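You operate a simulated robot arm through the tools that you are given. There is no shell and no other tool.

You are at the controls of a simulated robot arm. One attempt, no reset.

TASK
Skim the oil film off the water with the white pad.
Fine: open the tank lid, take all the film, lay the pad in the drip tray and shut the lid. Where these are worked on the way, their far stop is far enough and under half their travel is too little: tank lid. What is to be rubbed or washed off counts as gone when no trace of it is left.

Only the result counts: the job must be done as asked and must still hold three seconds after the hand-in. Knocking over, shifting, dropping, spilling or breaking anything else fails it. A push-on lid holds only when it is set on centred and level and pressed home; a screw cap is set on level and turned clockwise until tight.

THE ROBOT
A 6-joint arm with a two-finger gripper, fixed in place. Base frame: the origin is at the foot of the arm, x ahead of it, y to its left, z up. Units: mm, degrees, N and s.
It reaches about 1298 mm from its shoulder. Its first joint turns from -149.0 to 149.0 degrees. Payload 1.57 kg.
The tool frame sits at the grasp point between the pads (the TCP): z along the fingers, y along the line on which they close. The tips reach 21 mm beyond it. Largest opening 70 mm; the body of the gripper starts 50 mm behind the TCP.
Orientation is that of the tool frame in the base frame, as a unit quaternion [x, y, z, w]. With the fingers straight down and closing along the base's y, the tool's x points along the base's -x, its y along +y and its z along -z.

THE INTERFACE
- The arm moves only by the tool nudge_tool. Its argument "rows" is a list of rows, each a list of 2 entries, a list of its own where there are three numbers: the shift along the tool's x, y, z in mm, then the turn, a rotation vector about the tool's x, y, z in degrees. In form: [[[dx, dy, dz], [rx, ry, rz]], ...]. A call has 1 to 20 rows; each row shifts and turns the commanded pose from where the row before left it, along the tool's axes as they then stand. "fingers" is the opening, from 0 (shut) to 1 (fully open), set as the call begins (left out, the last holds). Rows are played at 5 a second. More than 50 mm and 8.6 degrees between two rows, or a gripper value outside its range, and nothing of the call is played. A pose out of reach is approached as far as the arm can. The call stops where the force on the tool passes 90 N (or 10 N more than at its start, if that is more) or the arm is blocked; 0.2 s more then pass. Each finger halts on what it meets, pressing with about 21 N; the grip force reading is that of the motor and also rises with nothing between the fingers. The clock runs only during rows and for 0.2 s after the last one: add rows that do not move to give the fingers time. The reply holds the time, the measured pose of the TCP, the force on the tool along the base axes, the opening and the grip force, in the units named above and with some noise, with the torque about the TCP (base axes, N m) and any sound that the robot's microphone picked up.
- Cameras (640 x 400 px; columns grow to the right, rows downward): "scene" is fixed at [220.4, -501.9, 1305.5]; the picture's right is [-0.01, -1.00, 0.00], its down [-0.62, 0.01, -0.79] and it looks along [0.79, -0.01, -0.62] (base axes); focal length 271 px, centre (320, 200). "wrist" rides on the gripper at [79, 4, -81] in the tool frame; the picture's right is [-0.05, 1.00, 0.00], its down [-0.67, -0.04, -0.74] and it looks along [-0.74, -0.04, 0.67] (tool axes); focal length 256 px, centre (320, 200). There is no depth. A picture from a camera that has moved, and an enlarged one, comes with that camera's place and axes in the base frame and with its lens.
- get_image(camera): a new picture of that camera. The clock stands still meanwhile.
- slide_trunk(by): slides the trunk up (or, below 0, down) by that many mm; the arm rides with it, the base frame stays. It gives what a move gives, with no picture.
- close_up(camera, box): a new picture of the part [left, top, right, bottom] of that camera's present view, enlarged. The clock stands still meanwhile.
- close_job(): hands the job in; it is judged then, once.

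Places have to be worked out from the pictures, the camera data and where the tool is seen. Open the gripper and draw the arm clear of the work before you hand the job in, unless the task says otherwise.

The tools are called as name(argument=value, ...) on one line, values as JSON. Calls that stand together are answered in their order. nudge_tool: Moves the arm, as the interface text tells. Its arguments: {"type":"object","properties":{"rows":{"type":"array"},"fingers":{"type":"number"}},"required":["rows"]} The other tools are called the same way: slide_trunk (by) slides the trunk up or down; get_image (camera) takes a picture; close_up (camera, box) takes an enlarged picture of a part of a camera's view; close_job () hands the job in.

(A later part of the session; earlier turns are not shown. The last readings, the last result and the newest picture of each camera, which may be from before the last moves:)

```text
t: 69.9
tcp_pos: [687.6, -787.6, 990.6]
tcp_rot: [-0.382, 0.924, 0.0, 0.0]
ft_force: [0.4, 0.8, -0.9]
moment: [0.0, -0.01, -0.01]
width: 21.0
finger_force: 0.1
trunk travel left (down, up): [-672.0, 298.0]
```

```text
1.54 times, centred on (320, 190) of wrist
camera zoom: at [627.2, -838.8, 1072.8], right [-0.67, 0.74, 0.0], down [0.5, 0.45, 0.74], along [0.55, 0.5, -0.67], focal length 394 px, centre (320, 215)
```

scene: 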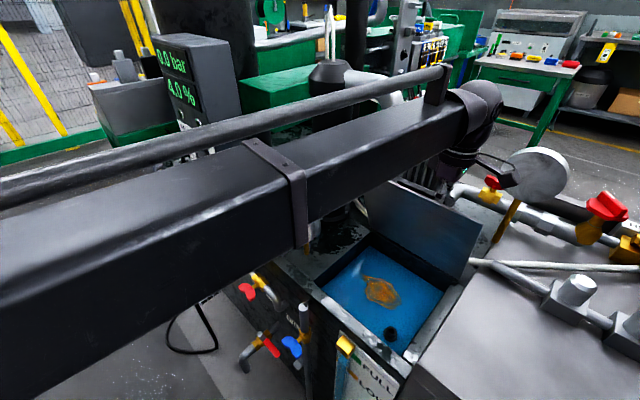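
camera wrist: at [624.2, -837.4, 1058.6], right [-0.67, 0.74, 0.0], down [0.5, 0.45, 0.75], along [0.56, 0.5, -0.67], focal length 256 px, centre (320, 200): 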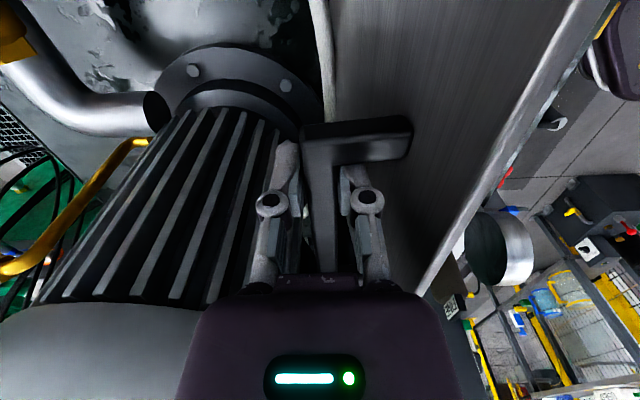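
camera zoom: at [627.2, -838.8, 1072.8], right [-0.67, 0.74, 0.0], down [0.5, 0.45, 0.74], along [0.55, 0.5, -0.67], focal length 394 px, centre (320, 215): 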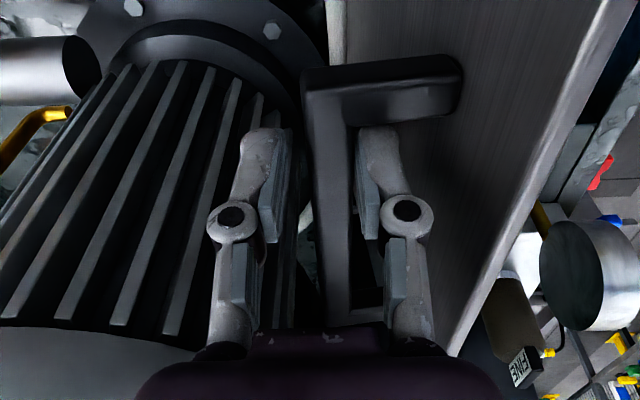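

No contact; lid unmoved. Rising further.

slide_trunk(by=85)

get_image(camera="wrist")

get_image(camera="scene")

```text
t: 71.2
tcp_pos: [686.0, -788.0, 1075.8]
tcp_rot: [-0.383, 0.924, 0.0, 0.0]
ft_force: [0.6, 0.2, -0.1]
moment: [0.0, 0.02, -0.02]
width: 20.9
finger_force: 0.1
trunk travel left (down, up): [-757.0, 213.0]
```

```text
taken
camera wrist: at [627.0, -838.9, 1157.8], right [-0.67, 0.74, 0.0], down [0.5, 0.45, 0.74], along [0.55, 0.5, -0.67], focal length 256 px, centre (320, 200)
```

wrist: 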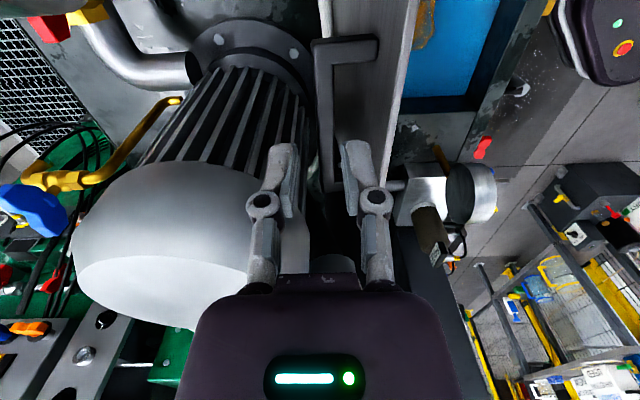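

```text
taken
```

scene: 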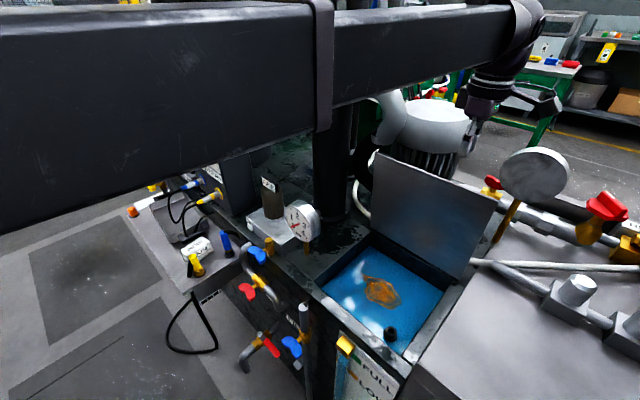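

The lid stands open on its own, close to vertical. I'll move 78 mm to the front side of it with the fingers closed, then lower to push its underside near the top edge.

nudge_tool(rows=[[[0, 26, 0], [0, 0, 0]], [[0, 26, 0], [0, 0, 0]], [[0, 26, 0], [0, 0, 0]], [[0, 0, 0], [0, 0, 0]]], fingers=0)

slide_trunk(by=-102)

get_image(camera="wrist")

get_image(camera="scene")

```text
t: 72.2
tcp_pos: [632.1, -731.6, 1076.2]
tcp_rot: [-0.382, 0.924, 0.0, 0.001]
ft_force: [0.0, -0.2, 0.2]
moment: [0.0, 0.04, 0.01]
width: 0.0
finger_force: 20.6
trunk travel left (down, up): [-757.0, 213.0]
```

```text
t: 73.5
tcp_pos: [631.4, -732.2, 973.8]
tcp_rot: [-0.382, 0.924, 0.0, 0.0]
ft_force: [-0.4, 1.1, 0.3]
moment: [0.01, 0.02, 0.02]
width: 0.0
finger_force: 20.8
trunk travel left (down, up): [-655.0, 315.0]
```

```text
taken
camera wrist: at [571.0, -782.9, 1056.0], right [-0.67, 0.74, 0.0], down [0.5, 0.45, 0.74], along [0.55, 0.5, -0.67], focal length 256 px, centre (320, 200)
```

wrist: 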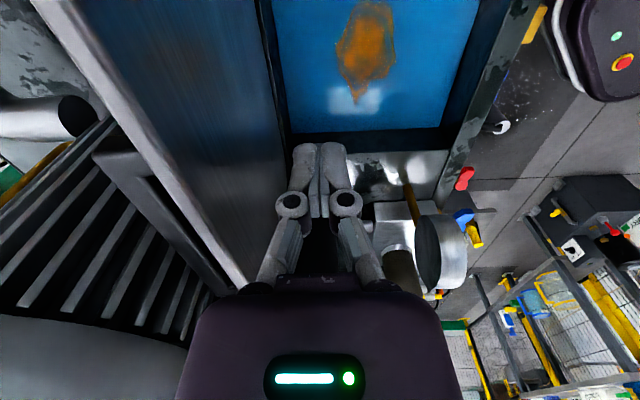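

```text
taken
```

scene: 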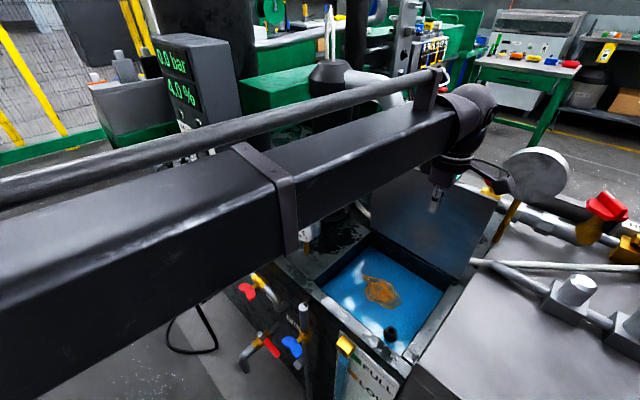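

The tool is in front of the standing lid with fingers closed. Now I push slowly backward and watch for contact.

nudge_tool(rows=[[[0, -5, 0], [0, 0, 0]], [[0, -5, 0], [0, 0, 0]], [[0, -5, 0], [0, 0, 0]], [[0, -5, 0], [0, 0, 0]]])

nudge_tool(rows=[[[0, -3, 0], [0, 0, 0]], [[0, -3, 0], [0, 0, 0]], [[0, -3, 0], [0, 0, 0]]])

get_image(camera="wrist")

```text
t: 74.5
tcp_pos: [644.7, -745.3, 976.2]
tcp_rot: [-0.382, 0.924, -0.001, 0.0]
ft_force: [-6.6, 5.0, 3.0]
moment: [-0.22, -0.32, -0.07]
width: 0.0
finger_force: 21.0
trunk travel left (down, up): [-655.0, 315.0]
```

```text
t: 75.3
tcp_pos: [645.4, -745.5, 977.1]
tcp_rot: [-0.382, 0.924, 0.006, -0.001]
ft_force: [-49.3, 51.7, -22.8]
moment: [-1.45, -1.4, 0.04]
width: 0.1
finger_force: 21.1
trunk travel left (down, up): [-655.0, 315.0]
```

```text
taken
camera wrist: at [585.1, -797.8, 1059.3], right [-0.67, 0.74, 0.01], down [0.5, 0.44, 0.75], along [0.55, 0.5, -0.67], focal length 256 px, centre (320, 200)
```

wrist: 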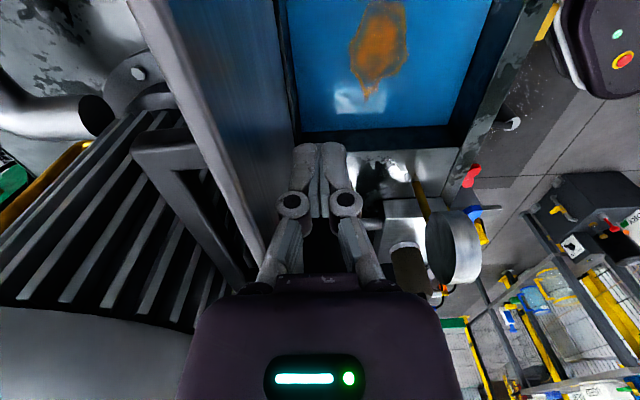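

Contact force jumped to 71 N without further lid movement, so the lid is at its far stop and stands. I back off and rise clear.

nudge_tool(rows=[[[0, 5, 0], [0, 0, 0]], [[0, 10, 0], [0, 0, 0]], [[0, 15, 0], [0, 0, 0]], [[0, 20, 0], [0, 0, 0]]], fingers=0.6)

slide_trunk(by=60)

get_image(camera="scene")

get_image(camera="wrist")

```text
t: 76.3
tcp_pos: [620.0, -719.2, 973.7]
tcp_rot: [-0.382, 0.924, -0.001, 0.0]
ft_force: [-0.8, 0.1, -0.1]
moment: [0.01, 0.01, -0.04]
width: 42.1
finger_force: 0.2
trunk travel left (down, up): [-655.0, 315.0]
```

```text
t: 77.3
tcp_pos: [618.1, -718.3, 1033.3]
tcp_rot: [-0.382, 0.924, 0.0, 0.0]
ft_force: [-0.3, -0.6, 0.4]
moment: [-0.01, 0.01, -0.01]
width: 42.2
finger_force: 0.1
trunk travel left (down, up): [-715.0, 255.0]
```

```text
taken
```

scene: 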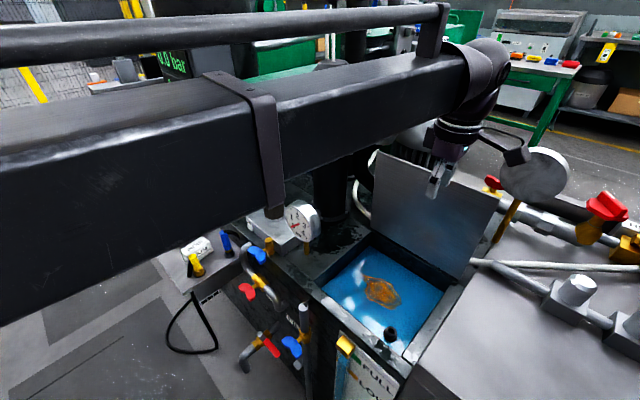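

```text
taken
camera wrist: at [557.3, -769.3, 1115.8], right [-0.67, 0.74, 0.0], down [0.5, 0.45, 0.74], along [0.55, 0.5, -0.67], focal length 256 px, centre (320, 200)
```

wrist: 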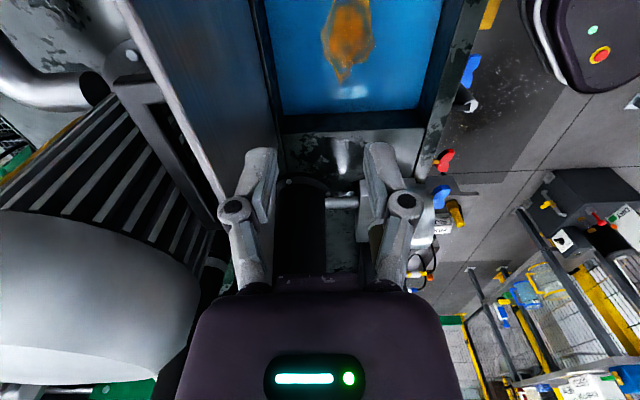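

Lid stays open. Let me get detailed views of the film and water while I have a good angle.

close_up(camera="wrist", box=[230, 0, 490, 170])

close_up(camera="scene", box=[310, 220, 480, 370])

```text
2.35 times, centred on (360, 85) of wrist
camera zoom: at [557.3, -769.3, 1115.8], right [-0.67, 0.74, 0.0], down [0.5, 0.45, 0.74], along [0.55, 0.5, -0.67], focal length 602 px, centre (226, 471)
```

zoom: 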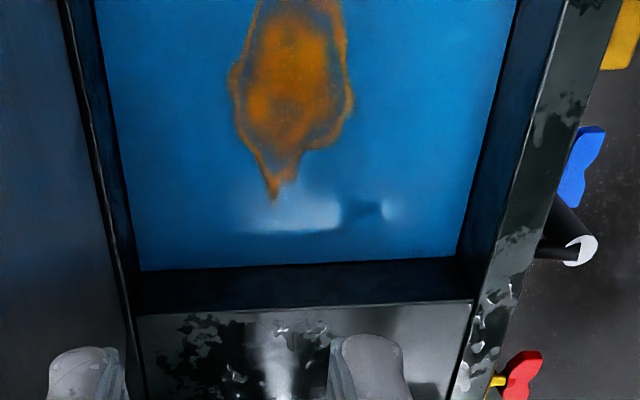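

```text
2.67 times, centred on (395, 295) of scene
camera zoom: at [220.4, -501.9, 1305.5], right [-0.01, -1.0, 0.0], down [-0.62, 0.01, -0.79], along [0.79, -0.01, -0.62], focal length 723 px, centre (120, -53)
```

zoom: 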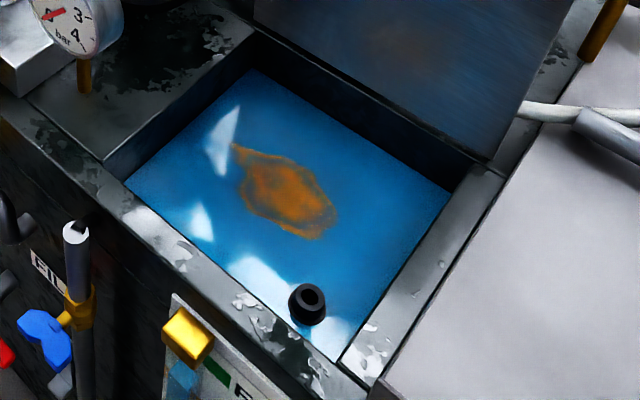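

The water surface triangulates to z≈690 (about 70 mm below the rim); the film spans roughly x 571–673, y −624…−709. Now I head for the pad: move toward (723,-175) at this height in two stages.

nudge_tool(rows=[[[-38, 26, 0], [0, 0, 0]], [[-38, 26, 0], [0, 0, 0]], [[-38, 26, 0], [0, 0, 0]], [[-38, 26, 0], [0, 0, 0]], [[-38, 26, 0], [0, 0, 0]], [[-38, 26, 0], [0, 0, 0]], [[-38, 26, 0], [0, 0, 0]], [[-38, 26, 0], [0, 0, 0]]])

get_image(camera="scene")

get_image(camera="wrist")

```text
t: 79.1
tcp_pos: [687.2, -356.9, 1033.2]
tcp_rot: [-0.382, 0.924, 0.0, 0.0]
ft_force: [-0.7, 0.2, -0.5]
moment: [0.01, -0.02, 0.02]
width: 42.0
finger_force: 0.1
out of reach, approached as far as the arm can: row 6
trunk travel left (down, up): [-715.0, 255.0]
```

```text
taken
```

scene: 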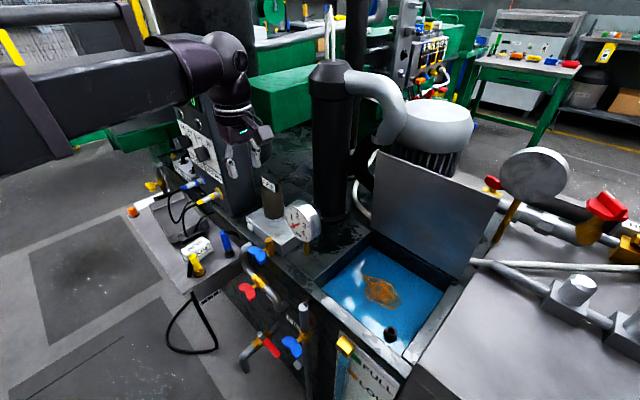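

```text
taken
camera wrist: at [626.7, -407.1, 1116.1], right [-0.67, 0.74, 0.0], down [0.5, 0.45, 0.74], along [0.55, 0.5, -0.67], focal length 256 px, centre (320, 200)
```

wrist: 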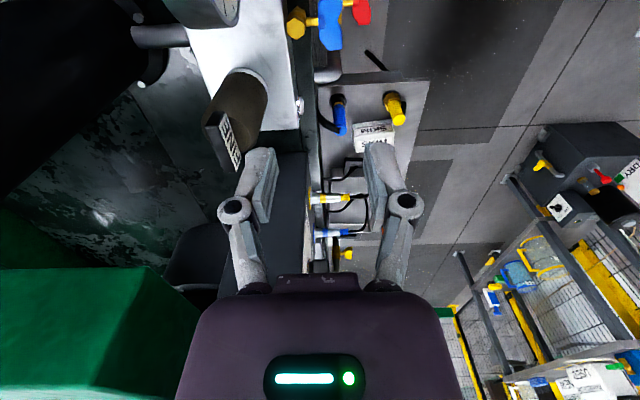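

The lid stays open and the way ahead is clear. Let me zoom on the table from here before finishing the approach.

close_up(camera="wrist", box=[290, 80, 450, 280])

close_up(camera="scene", box=[120, 170, 250, 290])

```text
2.00 times, centred on (370, 180) of wrist
camera zoom: at [626.7, -407.1, 1116.1], right [-0.67, 0.74, 0.0], down [0.5, 0.45, 0.74], along [0.55, 0.5, -0.67], focal length 512 px, centre (220, 240)
```

zoom: 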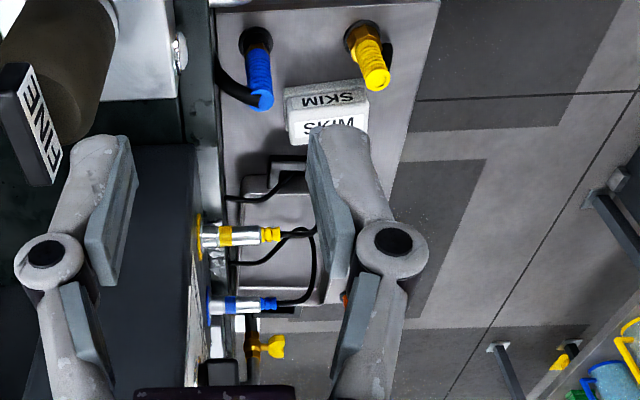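

```text
3.33 times, centred on (185, 230) of scene
camera zoom: at [220.4, -501.9, 1305.5], right [-0.01, -1.0, 0.0], down [-0.62, 0.01, -0.79], along [0.79, -0.01, -0.62], focal length 904 px, centre (770, 100)
```

zoom: 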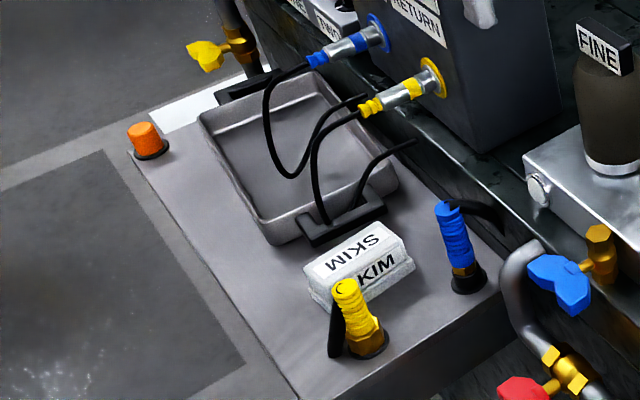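

Hoses droop from the panel couplings over the rear side of the tray, so I'll need to use its front part. Next I move above the pad and turn the tool +83° so the fingers straddle the pad's short side.

nudge_tool(rows=[[[-38.5, 25.9, 0], [0, 0, 0]], [[-38.5, 25.9, 0], [0, 0, 0]], [[-38.5, 25.9, 0], [0, 0, 0]], [[-38.5, 25.9, 0], [0, 0, 0]]], fingers=1)

nudge_tool(rows=[[[0, 0, 0], [0, 0, 8.3]], [[0, 0, 0], [0, 0, 8.3]], [[0, 0, 0], [0, 0, 8.3]], [[0, 0, 0], [0, 0, 8.3]], [[0, 0, 0], [0, 0, 8.3]], [[0, 0, 0], [0, 0, 8.3]], [[0, 0, 0], [0, 0, 8.3]], [[0, 0, 0], [0, 0, 8.3]], [[0, 0, 0], [0, 0, 8.3]], [[0, 0, 0], [0, 0, 8.3]]])

get_image(camera="wrist")

get_image(camera="scene")

```text
t: 80.1
tcp_pos: [721.5, -174.0, 1033.7]
tcp_rot: [-0.382, 0.924, 0.0, -0.001]
ft_force: [-0.5, 0.4, 0.2]
moment: [-0.06, 0.01, -0.01]
width: 70.1
finger_force: 0.1
out of reach, approached as far as the arm can: row 3
trunk travel left (down, up): [-715.0, 255.0]
```

```text
t: 82.3
tcp_pos: [721.9, -174.3, 1034.7]
tcp_rot: [0.327, 0.945, 0.0, 0.0]
ft_force: [-0.4, 0.1, 0.7]
moment: [0.0, -0.01, 0.0]
width: 69.9
finger_force: 0.0
trunk travel left (down, up): [-715.0, 255.0]
```

```text
taken
camera wrist: at [660.6, -119.8, 1115.9], right [0.66, 0.75, 0.0], down [0.5, -0.44, 0.74], along [0.56, -0.49, -0.67], focal length 256 px, centre (320, 200)
```

wrist: 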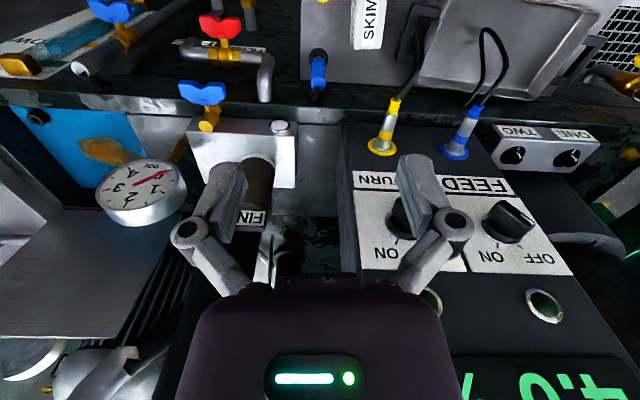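

```text
taken
```

scene: 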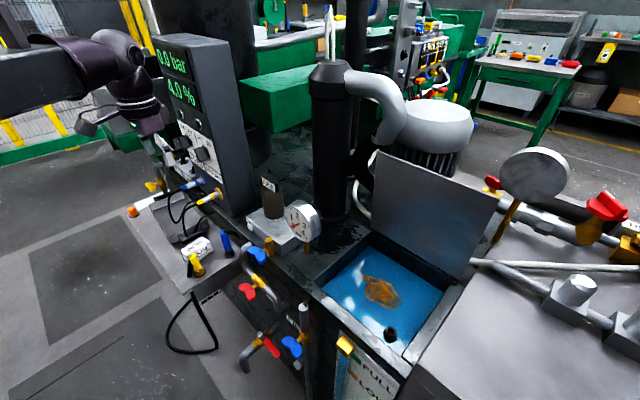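

The panel is ~135 mm behind the tool; the descent column over the pad is clear. I'll lower 150 mm and look again.

slide_trunk(by=-150)

get_image(camera="wrist")

close_up(camera="scene", box=[120, 130, 280, 290])

```text
t: 84.0
tcp_pos: [721.4, -174.1, 883.9]
tcp_rot: [0.326, 0.945, 0.0, 0.0]
ft_force: [0.2, -0.4, 0.1]
moment: [0.0, -0.01, -0.03]
width: 70.2
finger_force: 0.0
trunk travel left (down, up): [-565.0, 405.0]
```

```text
taken
camera wrist: at [660.4, -119.9, 966.0], right [0.66, 0.75, 0.0], down [0.5, -0.44, 0.74], along [0.56, -0.49, -0.67], focal length 256 px, centre (320, 200)
```

wrist: 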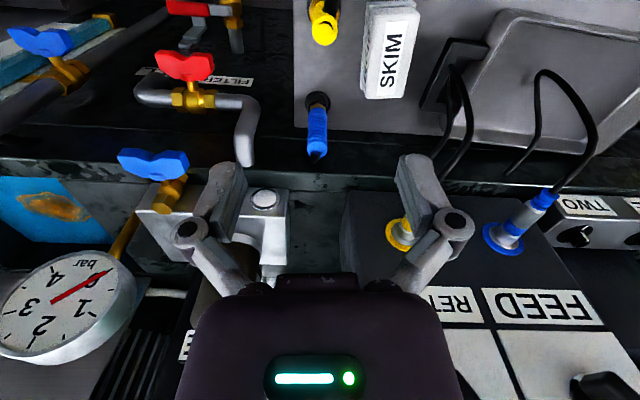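

```text
2.50 times, centred on (200, 210) of scene
camera zoom: at [220.4, -501.9, 1305.5], right [-0.01, -1.0, 0.0], down [-0.62, 0.01, -0.79], along [0.79, -0.01, -0.62], focal length 678 px, centre (620, 175)
```

zoom: 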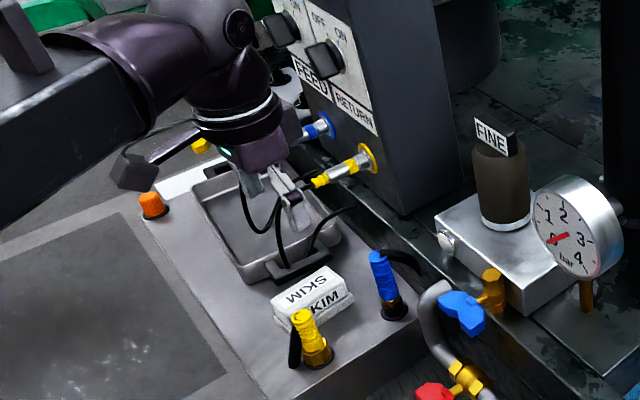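

My earlier pad position came from nearly parallel rays; this view suggests the pad is farther out and lower. I'll zoom both cameras to re-triangulate.

close_up(camera="wrist", box=[290, 0, 490, 160])

close_up(camera="scene", box=[160, 180, 240, 290])

```text
2.50 times, centred on (390, 80) of wrist
camera zoom: at [660.4, -119.9, 966.0], right [0.66, 0.75, 0.0], down [0.5, -0.44, 0.74], along [0.56, -0.49, -0.67], focal length 640 px, centre (145, 500)
```

zoom: 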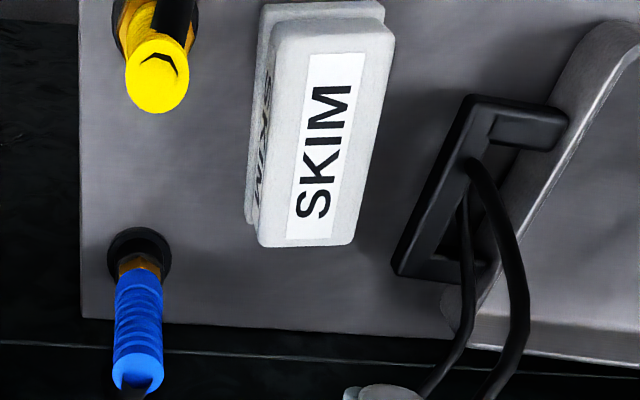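

```text
3.64 times, centred on (200, 235) of scene
camera zoom: at [220.4, -501.9, 1305.5], right [-0.01, -1.0, 0.0], down [-0.62, 0.01, -0.79], along [0.79, -0.01, -0.62], focal length 986 px, centre (756, 73)
```

zoom: 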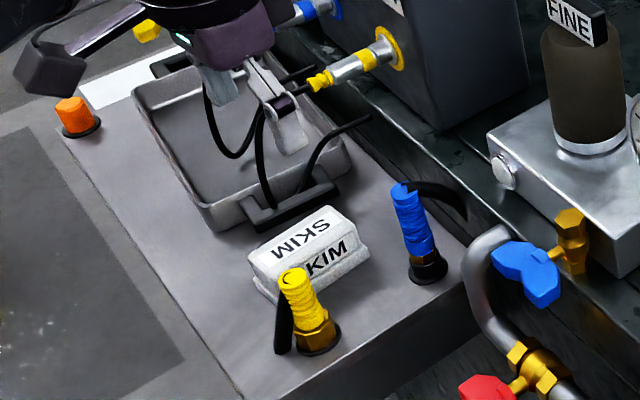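

Better triangulation puts the pad's top centre at about (785,-131,674), top ~45×82 mm, ~30 mm tall, aligned with my tool axes. I'll move over it at this height and then check before descending.

nudge_tool(rows=[[[-8, 24.4, 0], [0, 0, 0]], [[-8, 24.4, 0], [0, 0, 0]], [[-7.4, 24.4, 0], [0, 0, 0]]])

slide_trunk(by=-60)

get_image(camera="wrist")

close_up(camera="scene", box=[120, 130, 280, 290])

```text
t: 84.8
tcp_pos: [782.8, -128.0, 883.9]
tcp_rot: [0.326, 0.945, 0.0, 0.001]
ft_force: [-0.1, -0.2, 0.4]
moment: [-0.04, 0.0, 0.01]
width: 70.0
finger_force: 0.0
trunk travel left (down, up): [-565.0, 405.0]
```

```text
t: 85.8
tcp_pos: [784.0, -128.3, 822.9]
tcp_rot: [0.326, 0.946, 0.0, 0.001]
ft_force: [0.1, 0.0, 0.6]
moment: [0.03, 0.01, 0.01]
width: 70.3
finger_force: 0.0
trunk travel left (down, up): [-505.0, 465.0]
```

```text
taken
camera wrist: at [721.8, -74.2, 905.9], right [0.66, 0.75, 0.0], down [0.5, -0.44, 0.74], along [0.56, -0.49, -0.67], focal length 256 px, centre (320, 200)
```

wrist: 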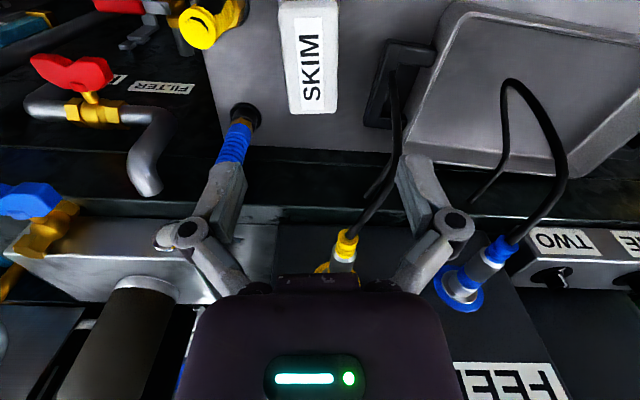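

```text
2.50 times, centred on (200, 210) of scene
camera zoom: at [220.4, -501.9, 1305.5], right [-0.01, -1.0, 0.0], down [-0.62, 0.01, -0.79], along [0.79, -0.01, -0.62], focal length 678 px, centre (620, 175)
```

zoom: 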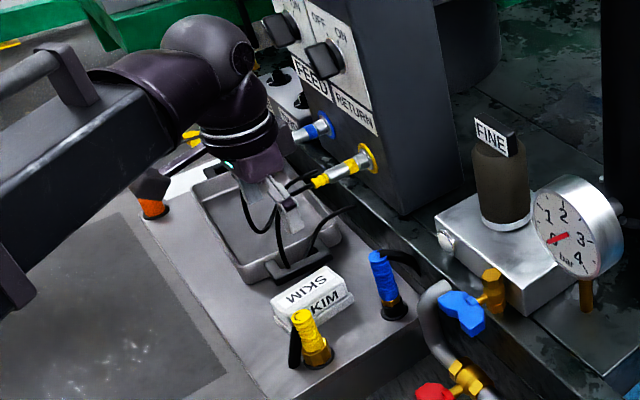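

Nearly over the pad. Zooming the wrist view to measure the residual offset.

close_up(camera="wrist", box=[240, 0, 400, 130])

```text
3.08 times, centred on (320, 65) of wrist
camera zoom: at [721.8, -74.2, 905.9], right [0.66, 0.75, 0.0], down [0.5, -0.44, 0.74], along [0.56, -0.49, -0.67], focal length 788 px, centre (320, 615)
```

zoom: 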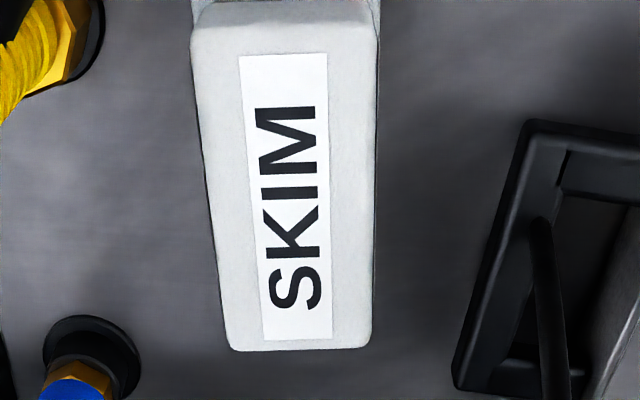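

Offset measured: pad centre is at tool (−7.7, −7.5), 81×44 mm, aligned within ~1.5°. I'll correct and lower to z≈730.

nudge_tool(rows=[[[-7.7, -7.5, 0], [0, 0, -1]], [[0, 0, 0], [0, 0, 0]]])

slide_trunk(by=-90)

get_image(camera="wrist")

close_up(camera="scene", box=[120, 150, 260, 290])

```text
t: 86.5
tcp_pos: [783.3, -138.4, 824.3]
tcp_rot: [0.317, 0.948, 0.0, 0.001]
ft_force: [0.1, 0.1, -1.1]
moment: [0.01, 0.03, -0.01]
width: 70.1
finger_force: 0.0
trunk travel left (down, up): [-505.0, 465.0]
```

```text
t: 87.7
tcp_pos: [784.4, -139.0, 733.9]
tcp_rot: [0.318, 0.948, 0.0, 0.0]
ft_force: [0.0, -0.3, 0.3]
moment: [-0.02, 0.0, 0.0]
width: 70.1
finger_force: 0.0
trunk travel left (down, up): [-415.0, 555.0]
```

```text
taken
camera wrist: at [721.8, -85.6, 816.0], right [0.64, 0.77, 0.0], down [0.51, -0.43, 0.74], along [0.57, -0.48, -0.67], focal length 256 px, centre (320, 200)
```

wrist: 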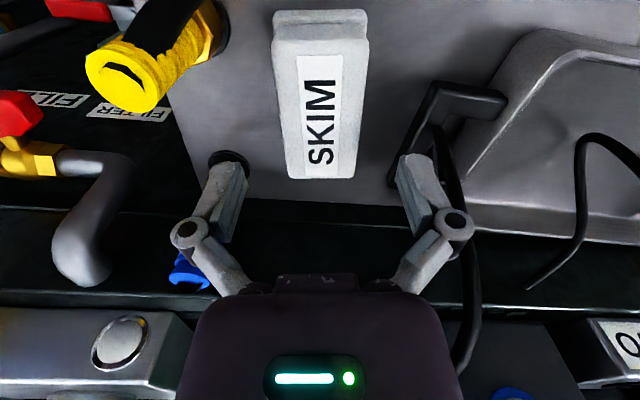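

```text
2.86 times, centred on (190, 220) of scene
camera zoom: at [220.4, -501.9, 1305.5], right [-0.01, -1.0, 0.0], down [-0.62, 0.01, -0.79], along [0.79, -0.01, -0.62], focal length 775 px, centre (691, 143)
```

zoom: 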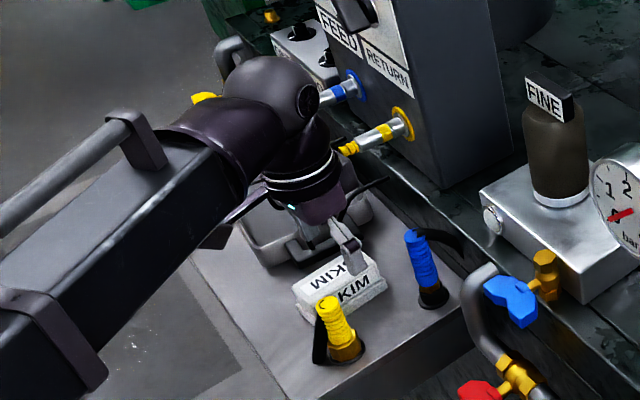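

Aligned within ~3 mm. I'll narrow the opening slightly (to stay off the tray handle and hose) and lower 40 mm, then check.

nudge_tool(rows=[[[-2, 0, 0], [0, 0, 0]], [[0, 0, 0], [0, 0, 0]]], fingers=0.87)

slide_trunk(by=-38)

get_image(camera="wrist")

close_up(camera="scene", box=[170, 210, 240, 280])

```text
t: 88.3
tcp_pos: [786.9, -140.8, 733.7]
tcp_rot: [0.317, 0.948, 0.0, 0.0]
ft_force: [0.4, 0.2, 0.2]
moment: [0.02, 0.0, 0.0]
width: 60.8
finger_force: 0.0
trunk travel left (down, up): [-415.0, 555.0]
```

```text
t: 89.1
tcp_pos: [786.1, -140.4, 695.4]
tcp_rot: [0.317, 0.948, 0.0, 0.0]
ft_force: [-0.4, 0.7, 0.3]
moment: [0.0, -0.01, 0.01]
width: 61.1
finger_force: 0.1
trunk travel left (down, up): [-377.0, 593.0]
```

```text
taken
camera wrist: at [723.5, -87.0, 777.9], right [0.64, 0.77, 0.0], down [0.51, -0.43, 0.74], along [0.57, -0.48, -0.67], focal length 256 px, centre (320, 200)
```

wrist: 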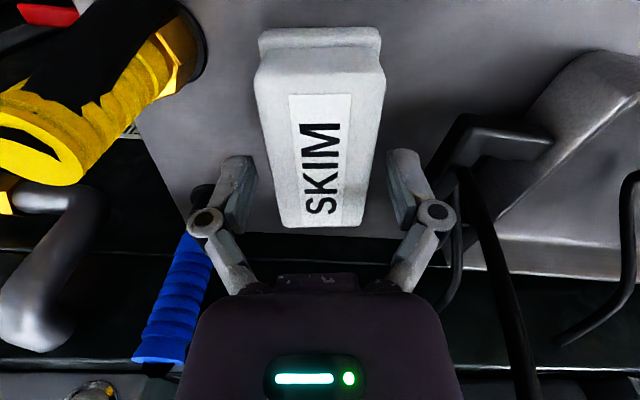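

```text
5.71 times, centred on (205, 245) of scene
camera zoom: at [220.4, -501.9, 1305.5], right [-0.01, -1.0, 0.0], down [-0.62, 0.01, -0.79], along [0.79, -0.01, -0.62], focal length 1550 px, centre (977, -57)
```

zoom: 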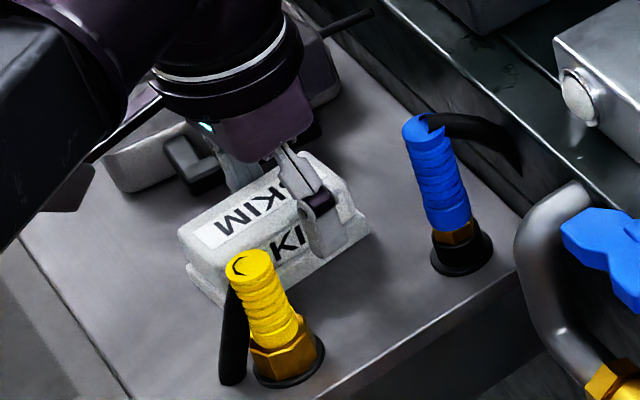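

The fingers straddle the pad; re-triangulating gives pad top z≈688 and its centre about 8 mm toward tool +x and 3 mm toward +y. I'll centre, lower 6 mm, then close.

nudge_tool(rows=[[[4, 1.5, 0], [0, 0, 0]], [[4, 1.5, 0], [0, 0, 0]], [[0, 0, 0], [0, 0, 0]]])

slide_trunk(by=-5)

get_image(camera="wrist")

close_up(camera="scene", box=[170, 210, 240, 280])

```text
t: 89.9
tcp_pos: [780.5, -132.0, 695.5]
tcp_rot: [0.317, 0.948, -0.001, 0.0]
ft_force: [-0.7, 0.4, 0.4]
moment: [-0.02, 0.01, -0.03]
width: 61.0
finger_force: 0.2
trunk travel left (down, up): [-377.0, 593.0]
```

```text
t: 90.5
tcp_pos: [780.3, -133.0, 691.4]
tcp_rot: [0.318, 0.948, 0.0, -0.001]
ft_force: [0.0, -0.6, -0.1]
moment: [0.0, -0.01, 0.01]
width: 60.8
finger_force: 0.1
trunk travel left (down, up): [-372.0, 598.0]
```

```text
taken
camera wrist: at [718.6, -79.8, 772.9], right [0.64, 0.77, 0.0], down [0.51, -0.43, 0.74], along [0.57, -0.48, -0.67], focal length 256 px, centre (320, 200)
```

wrist: 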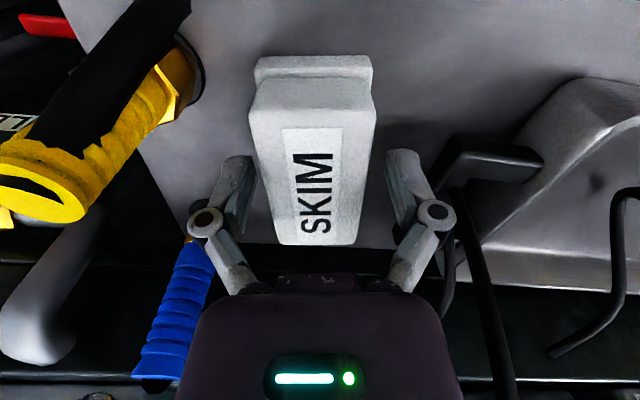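

```text
5.71 times, centred on (205, 245) of scene
camera zoom: at [220.4, -501.9, 1305.5], right [-0.01, -1.0, 0.0], down [-0.62, 0.01, -0.79], along [0.79, -0.01, -0.62], focal length 1550 px, centre (977, -57)
```

zoom: 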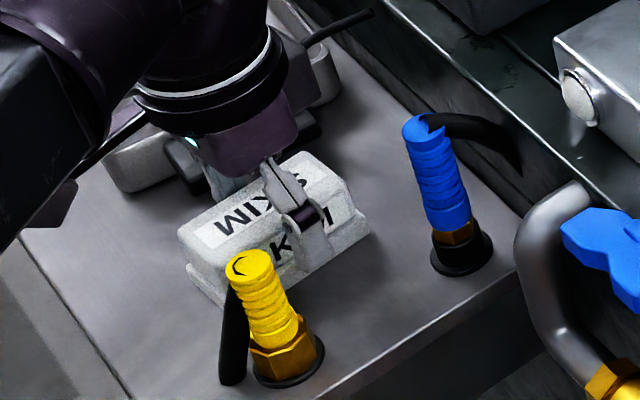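

Good straddle. Closing on the pad.

nudge_tool(rows=[[[0, 0, 0], [0, 0, 0]], [[0, 0, 0], [0, 0, 0]], [[0, 0, 0], [0, 0, 0]], [[0, 0, 0], [0, 0, 0]], [[0, 0, 0], [0, 0, 0]]], fingers=0)

get_image(camera="wrist")

close_up(camera="scene", box=[170, 210, 240, 280])

```text
t: 91.7
tcp_pos: [779.8, -132.9, 692.1]
tcp_rot: [0.317, 0.948, -0.001, 0.001]
ft_force: [0.3, -1.0, 16.2]
moment: [0.0, -0.01, -0.01]
width: 40.6
finger_force: 21.4
trunk travel left (down, up): [-372.0, 598.0]
```

```text
taken
camera wrist: at [717.8, -79.7, 773.9], right [0.64, 0.77, 0.0], down [0.51, -0.43, 0.75], along [0.57, -0.48, -0.67], focal length 256 px, centre (320, 200)
```

wrist: 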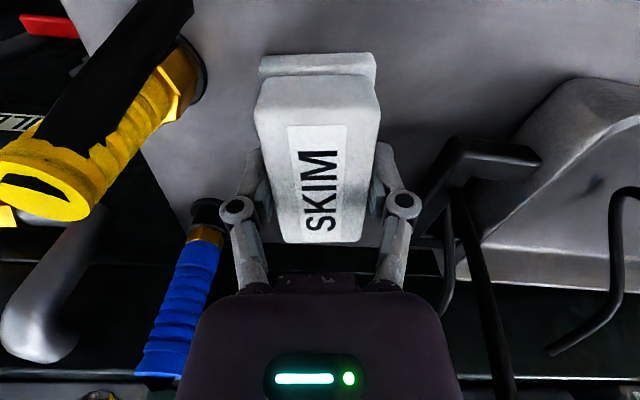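

```text
5.71 times, centred on (205, 245) of scene
camera zoom: at [220.4, -501.9, 1305.5], right [-0.01, -1.0, 0.0], down [-0.62, 0.01, -0.79], along [0.79, -0.01, -0.62], focal length 1550 px, centre (977, -57)
```

zoom: 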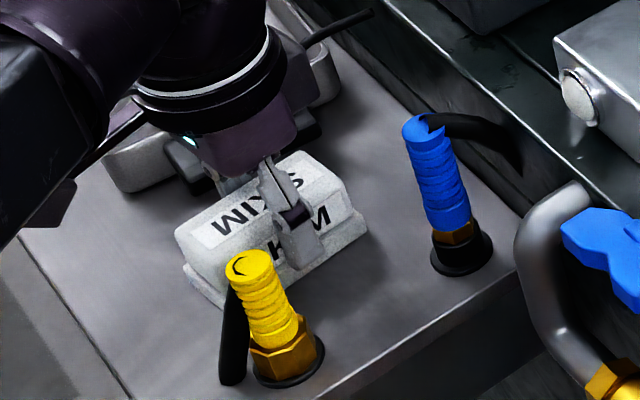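

Gripped at 40.6 mm. Lifting straight up the same column I came down.

slide_trunk(by=40)

get_image(camera="wrist")

close_up(camera="scene", box=[150, 180, 250, 280])

```text
t: 92.5
tcp_pos: [781.4, -132.4, 730.8]
tcp_rot: [0.318, 0.948, 0.0, 0.0]
ft_force: [-0.5, -0.3, -1.3]
moment: [-0.01, 0.02, 0.02]
width: 40.3
finger_force: 21.1
trunk travel left (down, up): [-412.0, 558.0]
```

```text
taken
camera wrist: at [718.7, -79.7, 812.8], right [0.64, 0.77, 0.0], down [0.51, -0.43, 0.74], along [0.57, -0.48, -0.67], focal length 256 px, centre (320, 200)
```

wrist: 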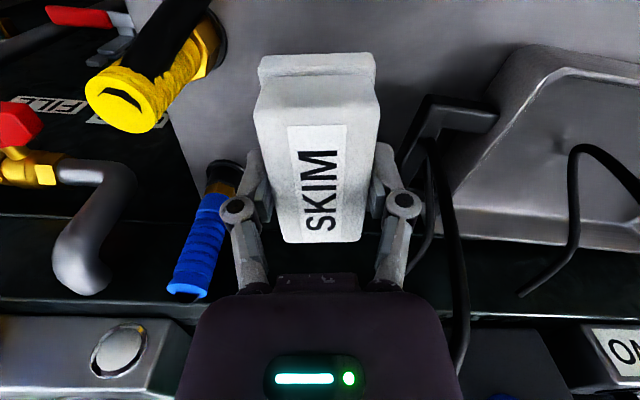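

```text
4.00 times, centred on (200, 230) of scene
camera zoom: at [220.4, -501.9, 1305.5], right [-0.01, -1.0, 0.0], down [-0.62, 0.01, -0.79], along [0.79, -0.01, -0.62], focal length 1085 px, centre (800, 80)
```

zoom: 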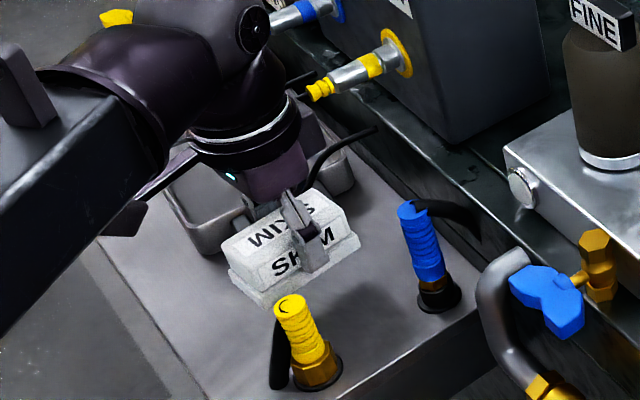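

The pad is held (bottom ≈ 30 mm below the TCP). I'll raise it to z≈1010, clear of gauge and filter, then head toward the tank along the front side.

slide_trunk(by=280)

nudge_tool(rows=[[[-3.1, -44, 0], [0, 0, 0]], [[-3.1, -44, 0], [0, 0, 0]], [[-3.1, -44, 0], [0, 0, 0]], [[-3.1, -44, 0], [0, 0, 0]], [[-3.1, -44, 0], [0, 0, 0]], [[-3.1, -44, 0], [0, 0, 0]]])

get_image(camera="scene")

get_image(camera="wrist")

```text
t: 95.3
tcp_pos: [781.3, -134.0, 1011.2]
tcp_rot: [0.317, 0.948, 0.0, 0.0]
ft_force: [-0.8, -0.3, 0.3]
moment: [0.0, 0.02, 0.01]
width: 40.4
finger_force: 20.9
trunk travel left (down, up): [-692.0, 278.0]
```

```text
t: 96.7
tcp_pos: [636.6, -355.5, 1012.0]
tcp_rot: [0.317, 0.948, 0.001, -0.001]
ft_force: [0.3, 0.7, -0.2]
moment: [0.02, 0.0, 0.01]
width: 40.6
finger_force: 21.1
trunk travel left (down, up): [-692.0, 278.0]
```

```text
taken
```

scene: 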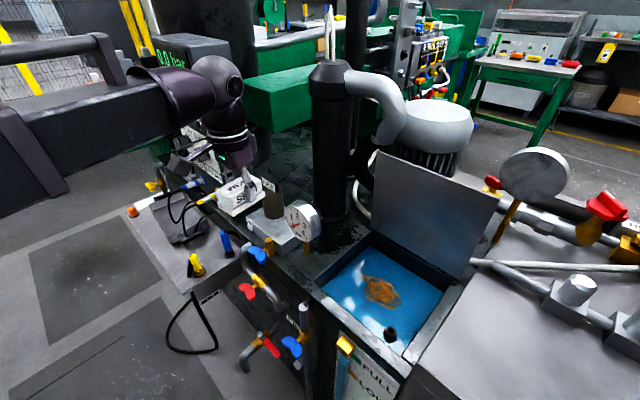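

```text
taken
camera wrist: at [574.9, -302.4, 1092.9], right [0.64, 0.77, 0.0], down [0.51, -0.43, 0.74], along [0.57, -0.48, -0.67], focal length 256 px, centre (320, 200)
```

wrist: 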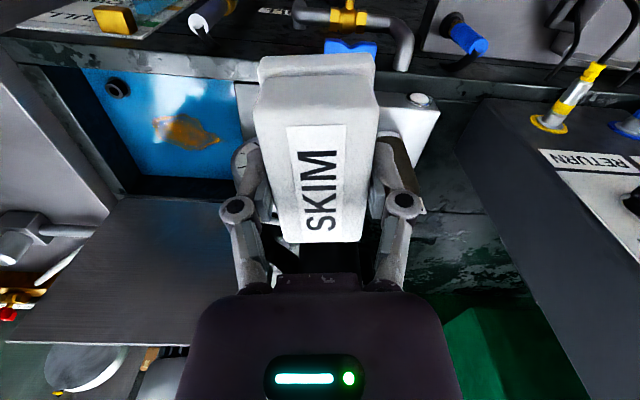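

Carrying well. Continuing to a point over the tank's front-left (601,-530), turning the tool to line up with the tank walls.

nudge_tool(rows=[[[-19.3, -40.2, 0], [0, 0, 0]], [[-19.3, -40.2, 0], [0, 0, 0]], [[-19.3, -40.2, 0], [0, 0, 0]], [[-19.3, -40.2, 0], [0, 0, 0]], [[0, 0, 0], [0, 0, 4]], [[0, 0, 0], [0, 0, 4]]])

get_image(camera="wrist")

get_image(camera="scene")

```text
t: 98.1
tcp_pos: [601.8, -530.2, 1010.4]
tcp_rot: [0.383, 0.924, -0.001, 0.0]
ft_force: [-0.9, 1.0, -0.8]
moment: [0.01, 0.0, -0.01]
width: 40.3
finger_force: 21.4
trunk travel left (down, up): [-692.0, 278.0]
```

```text
taken
camera wrist: at [547.0, -469.1, 1092.9], right [0.74, 0.67, 0.0], down [0.45, -0.5, 0.74], along [0.5, -0.55, -0.67], focal length 256 px, centre (320, 200)
```

wrist: 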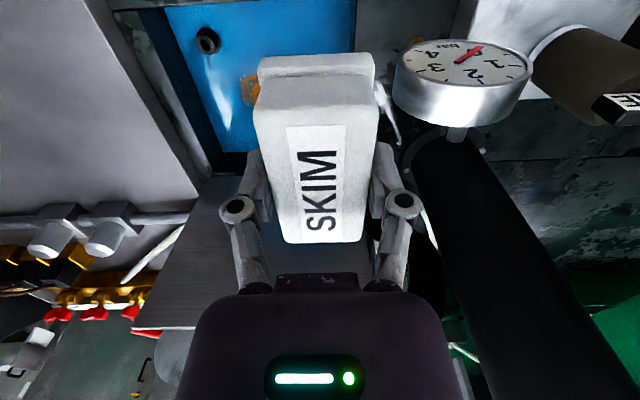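

```text
taken
```

scene: 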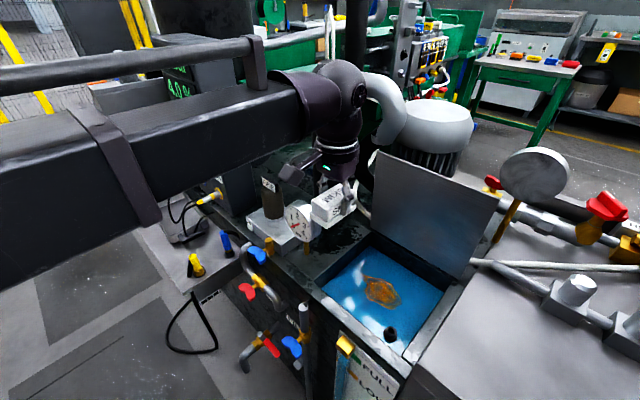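

Tool x now points to the tank front and tool y along the tank. I'll move over the left part of the film (b≈905, l≈+30) and lower in stages to just above the rim.

nudge_tool(rows=[[[-34.9, -6.9, 0], [0, 0, 0]], [[-34.9, -6.9, 0], [0, 0, 0]], [[-34.9, -6.9, 0], [0, 0, 0]]])

slide_trunk(by=-190)

get_image(camera="scene")

close_up(camera="scene", box=[300, 190, 480, 370])

get_image(camera="wrist")

```text
t: 98.9
tcp_pos: [661.1, -619.1, 1009.3]
tcp_rot: [0.383, 0.924, 0.0, 0.0]
ft_force: [0.1, -0.5, -1.1]
moment: [-0.04, -0.01, 0.03]
width: 40.4
finger_force: 21.2
trunk travel left (down, up): [-692.0, 278.0]
```

```text
t: 101.0
tcp_pos: [660.1, -618.9, 821.5]
tcp_rot: [0.383, 0.924, 0.0, 0.0]
ft_force: [0.6, -1.2, 0.0]
moment: [0.0, 0.01, -0.01]
width: 40.3
finger_force: 21.0
trunk travel left (down, up): [-502.0, 468.0]
```

```text
taken
```

scene: 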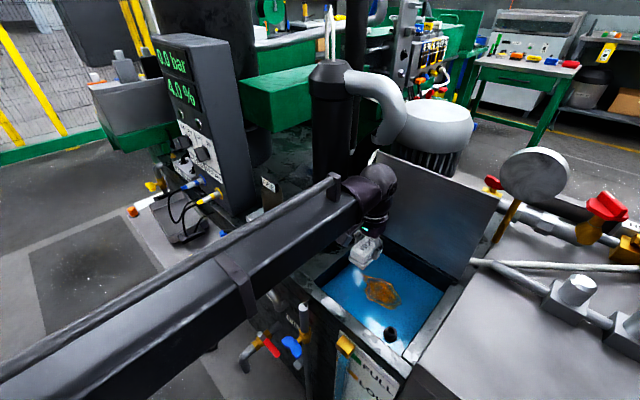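

```text
2.22 times, centred on (390, 280) of scene
camera zoom: at [220.4, -501.9, 1305.5], right [-0.01, -1.0, 0.0], down [-0.62, 0.01, -0.79], along [0.79, -0.01, -0.62], focal length 603 px, centre (164, 22)
```

zoom: 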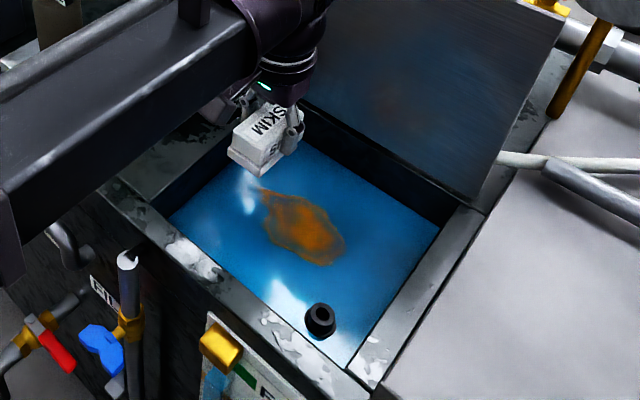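

```text
taken
camera wrist: at [606.0, -556.9, 902.9], right [0.74, 0.67, 0.0], down [0.45, -0.5, 0.74], along [0.5, -0.55, -0.67], focal length 256 px, centre (320, 200)
```

wrist: 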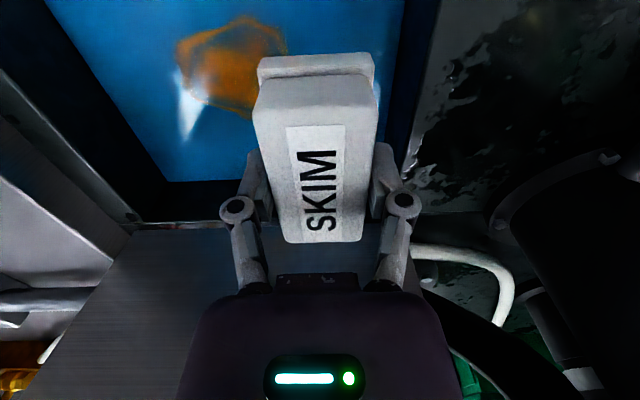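

The boom runs along l≈30 mm, about 30 mm clear of the gauge, so lowering is safe. I'll lower to TCP≈740 (pad bottom ≈710) and look.

slide_trunk(by=-80)

close_up(camera="scene", box=[300, 190, 480, 370])

get_image(camera="wrist")

```text
t: 102.2
tcp_pos: [660.5, -620.3, 742.2]
tcp_rot: [0.382, 0.924, 0.001, 0.0]
ft_force: [0.0, -0.1, -0.4]
moment: [0.02, -0.01, 0.0]
width: 40.1
finger_force: 21.0
trunk travel left (down, up): [-422.0, 548.0]
```

```text
2.22 times, centred on (390, 280) of scene
camera zoom: at [220.4, -501.9, 1305.5], right [-0.01, -1.0, 0.0], down [-0.62, 0.01, -0.79], along [0.79, -0.01, -0.62], focal length 603 px, centre (164, 22)
```

zoom: 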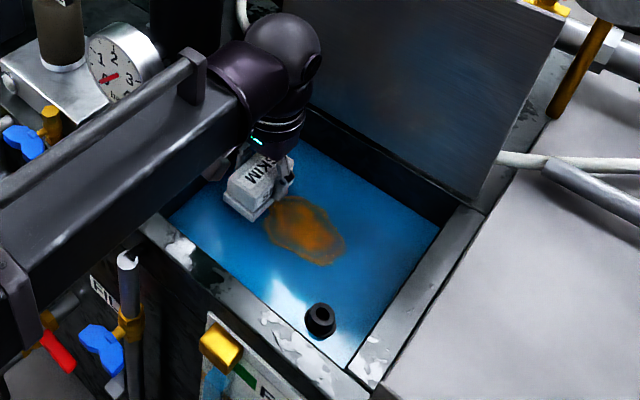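

```text
taken
camera wrist: at [606.0, -556.9, 822.9], right [0.74, 0.67, 0.0], down [0.45, -0.5, 0.74], along [0.5, -0.55, -0.67], focal length 256 px, centre (320, 200)
```

wrist: 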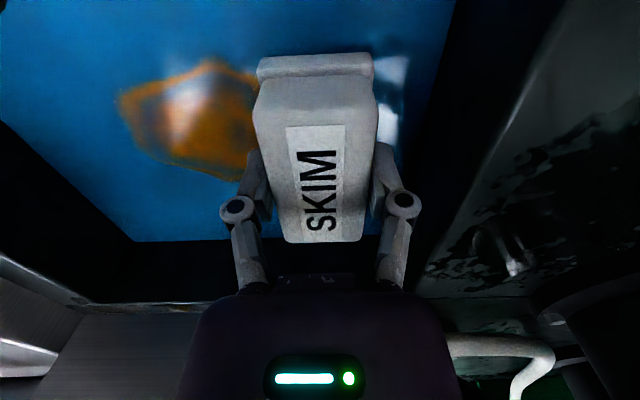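

Clear so far; the pad is just above the water. Lowering in small steps to touch it.

slide_trunk(by=-16)

close_up(camera="scene", box=[340, 240, 440, 340])

get_image(camera="wrist")

```text
t: 102.8
tcp_pos: [660.8, -618.6, 725.2]
tcp_rot: [0.383, 0.924, 0.001, 0.0]
ft_force: [-0.1, -0.6, -0.8]
moment: [-0.01, 0.01, 0.0]
width: 40.4
finger_force: 20.8
trunk travel left (down, up): [-406.0, 564.0]
```

```text
4.00 times, centred on (390, 290) of scene
camera zoom: at [220.4, -501.9, 1305.5], right [-0.01, -1.0, 0.0], down [-0.62, 0.01, -0.79], along [0.79, -0.01, -0.62], focal length 1085 px, centre (40, -160)
```

zoom: 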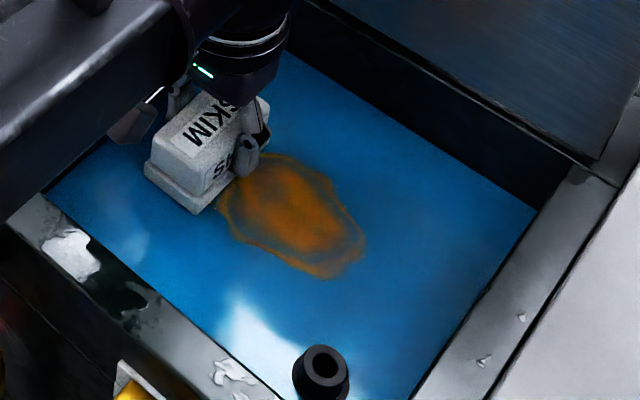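

```text
taken
camera wrist: at [606.0, -556.9, 806.8], right [0.74, 0.67, 0.0], down [0.45, -0.5, 0.74], along [0.5, -0.55, -0.67], focal length 256 px, centre (320, 200)
```

wrist: 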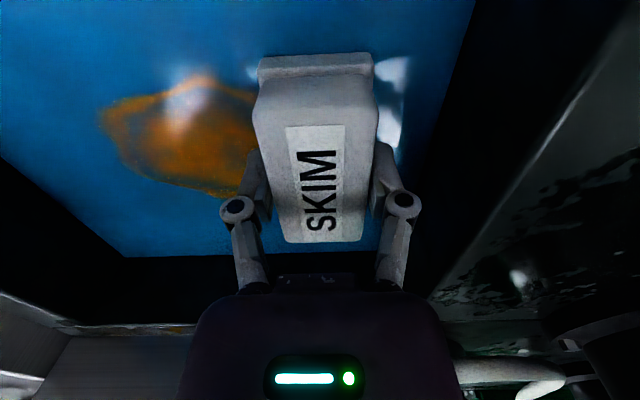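

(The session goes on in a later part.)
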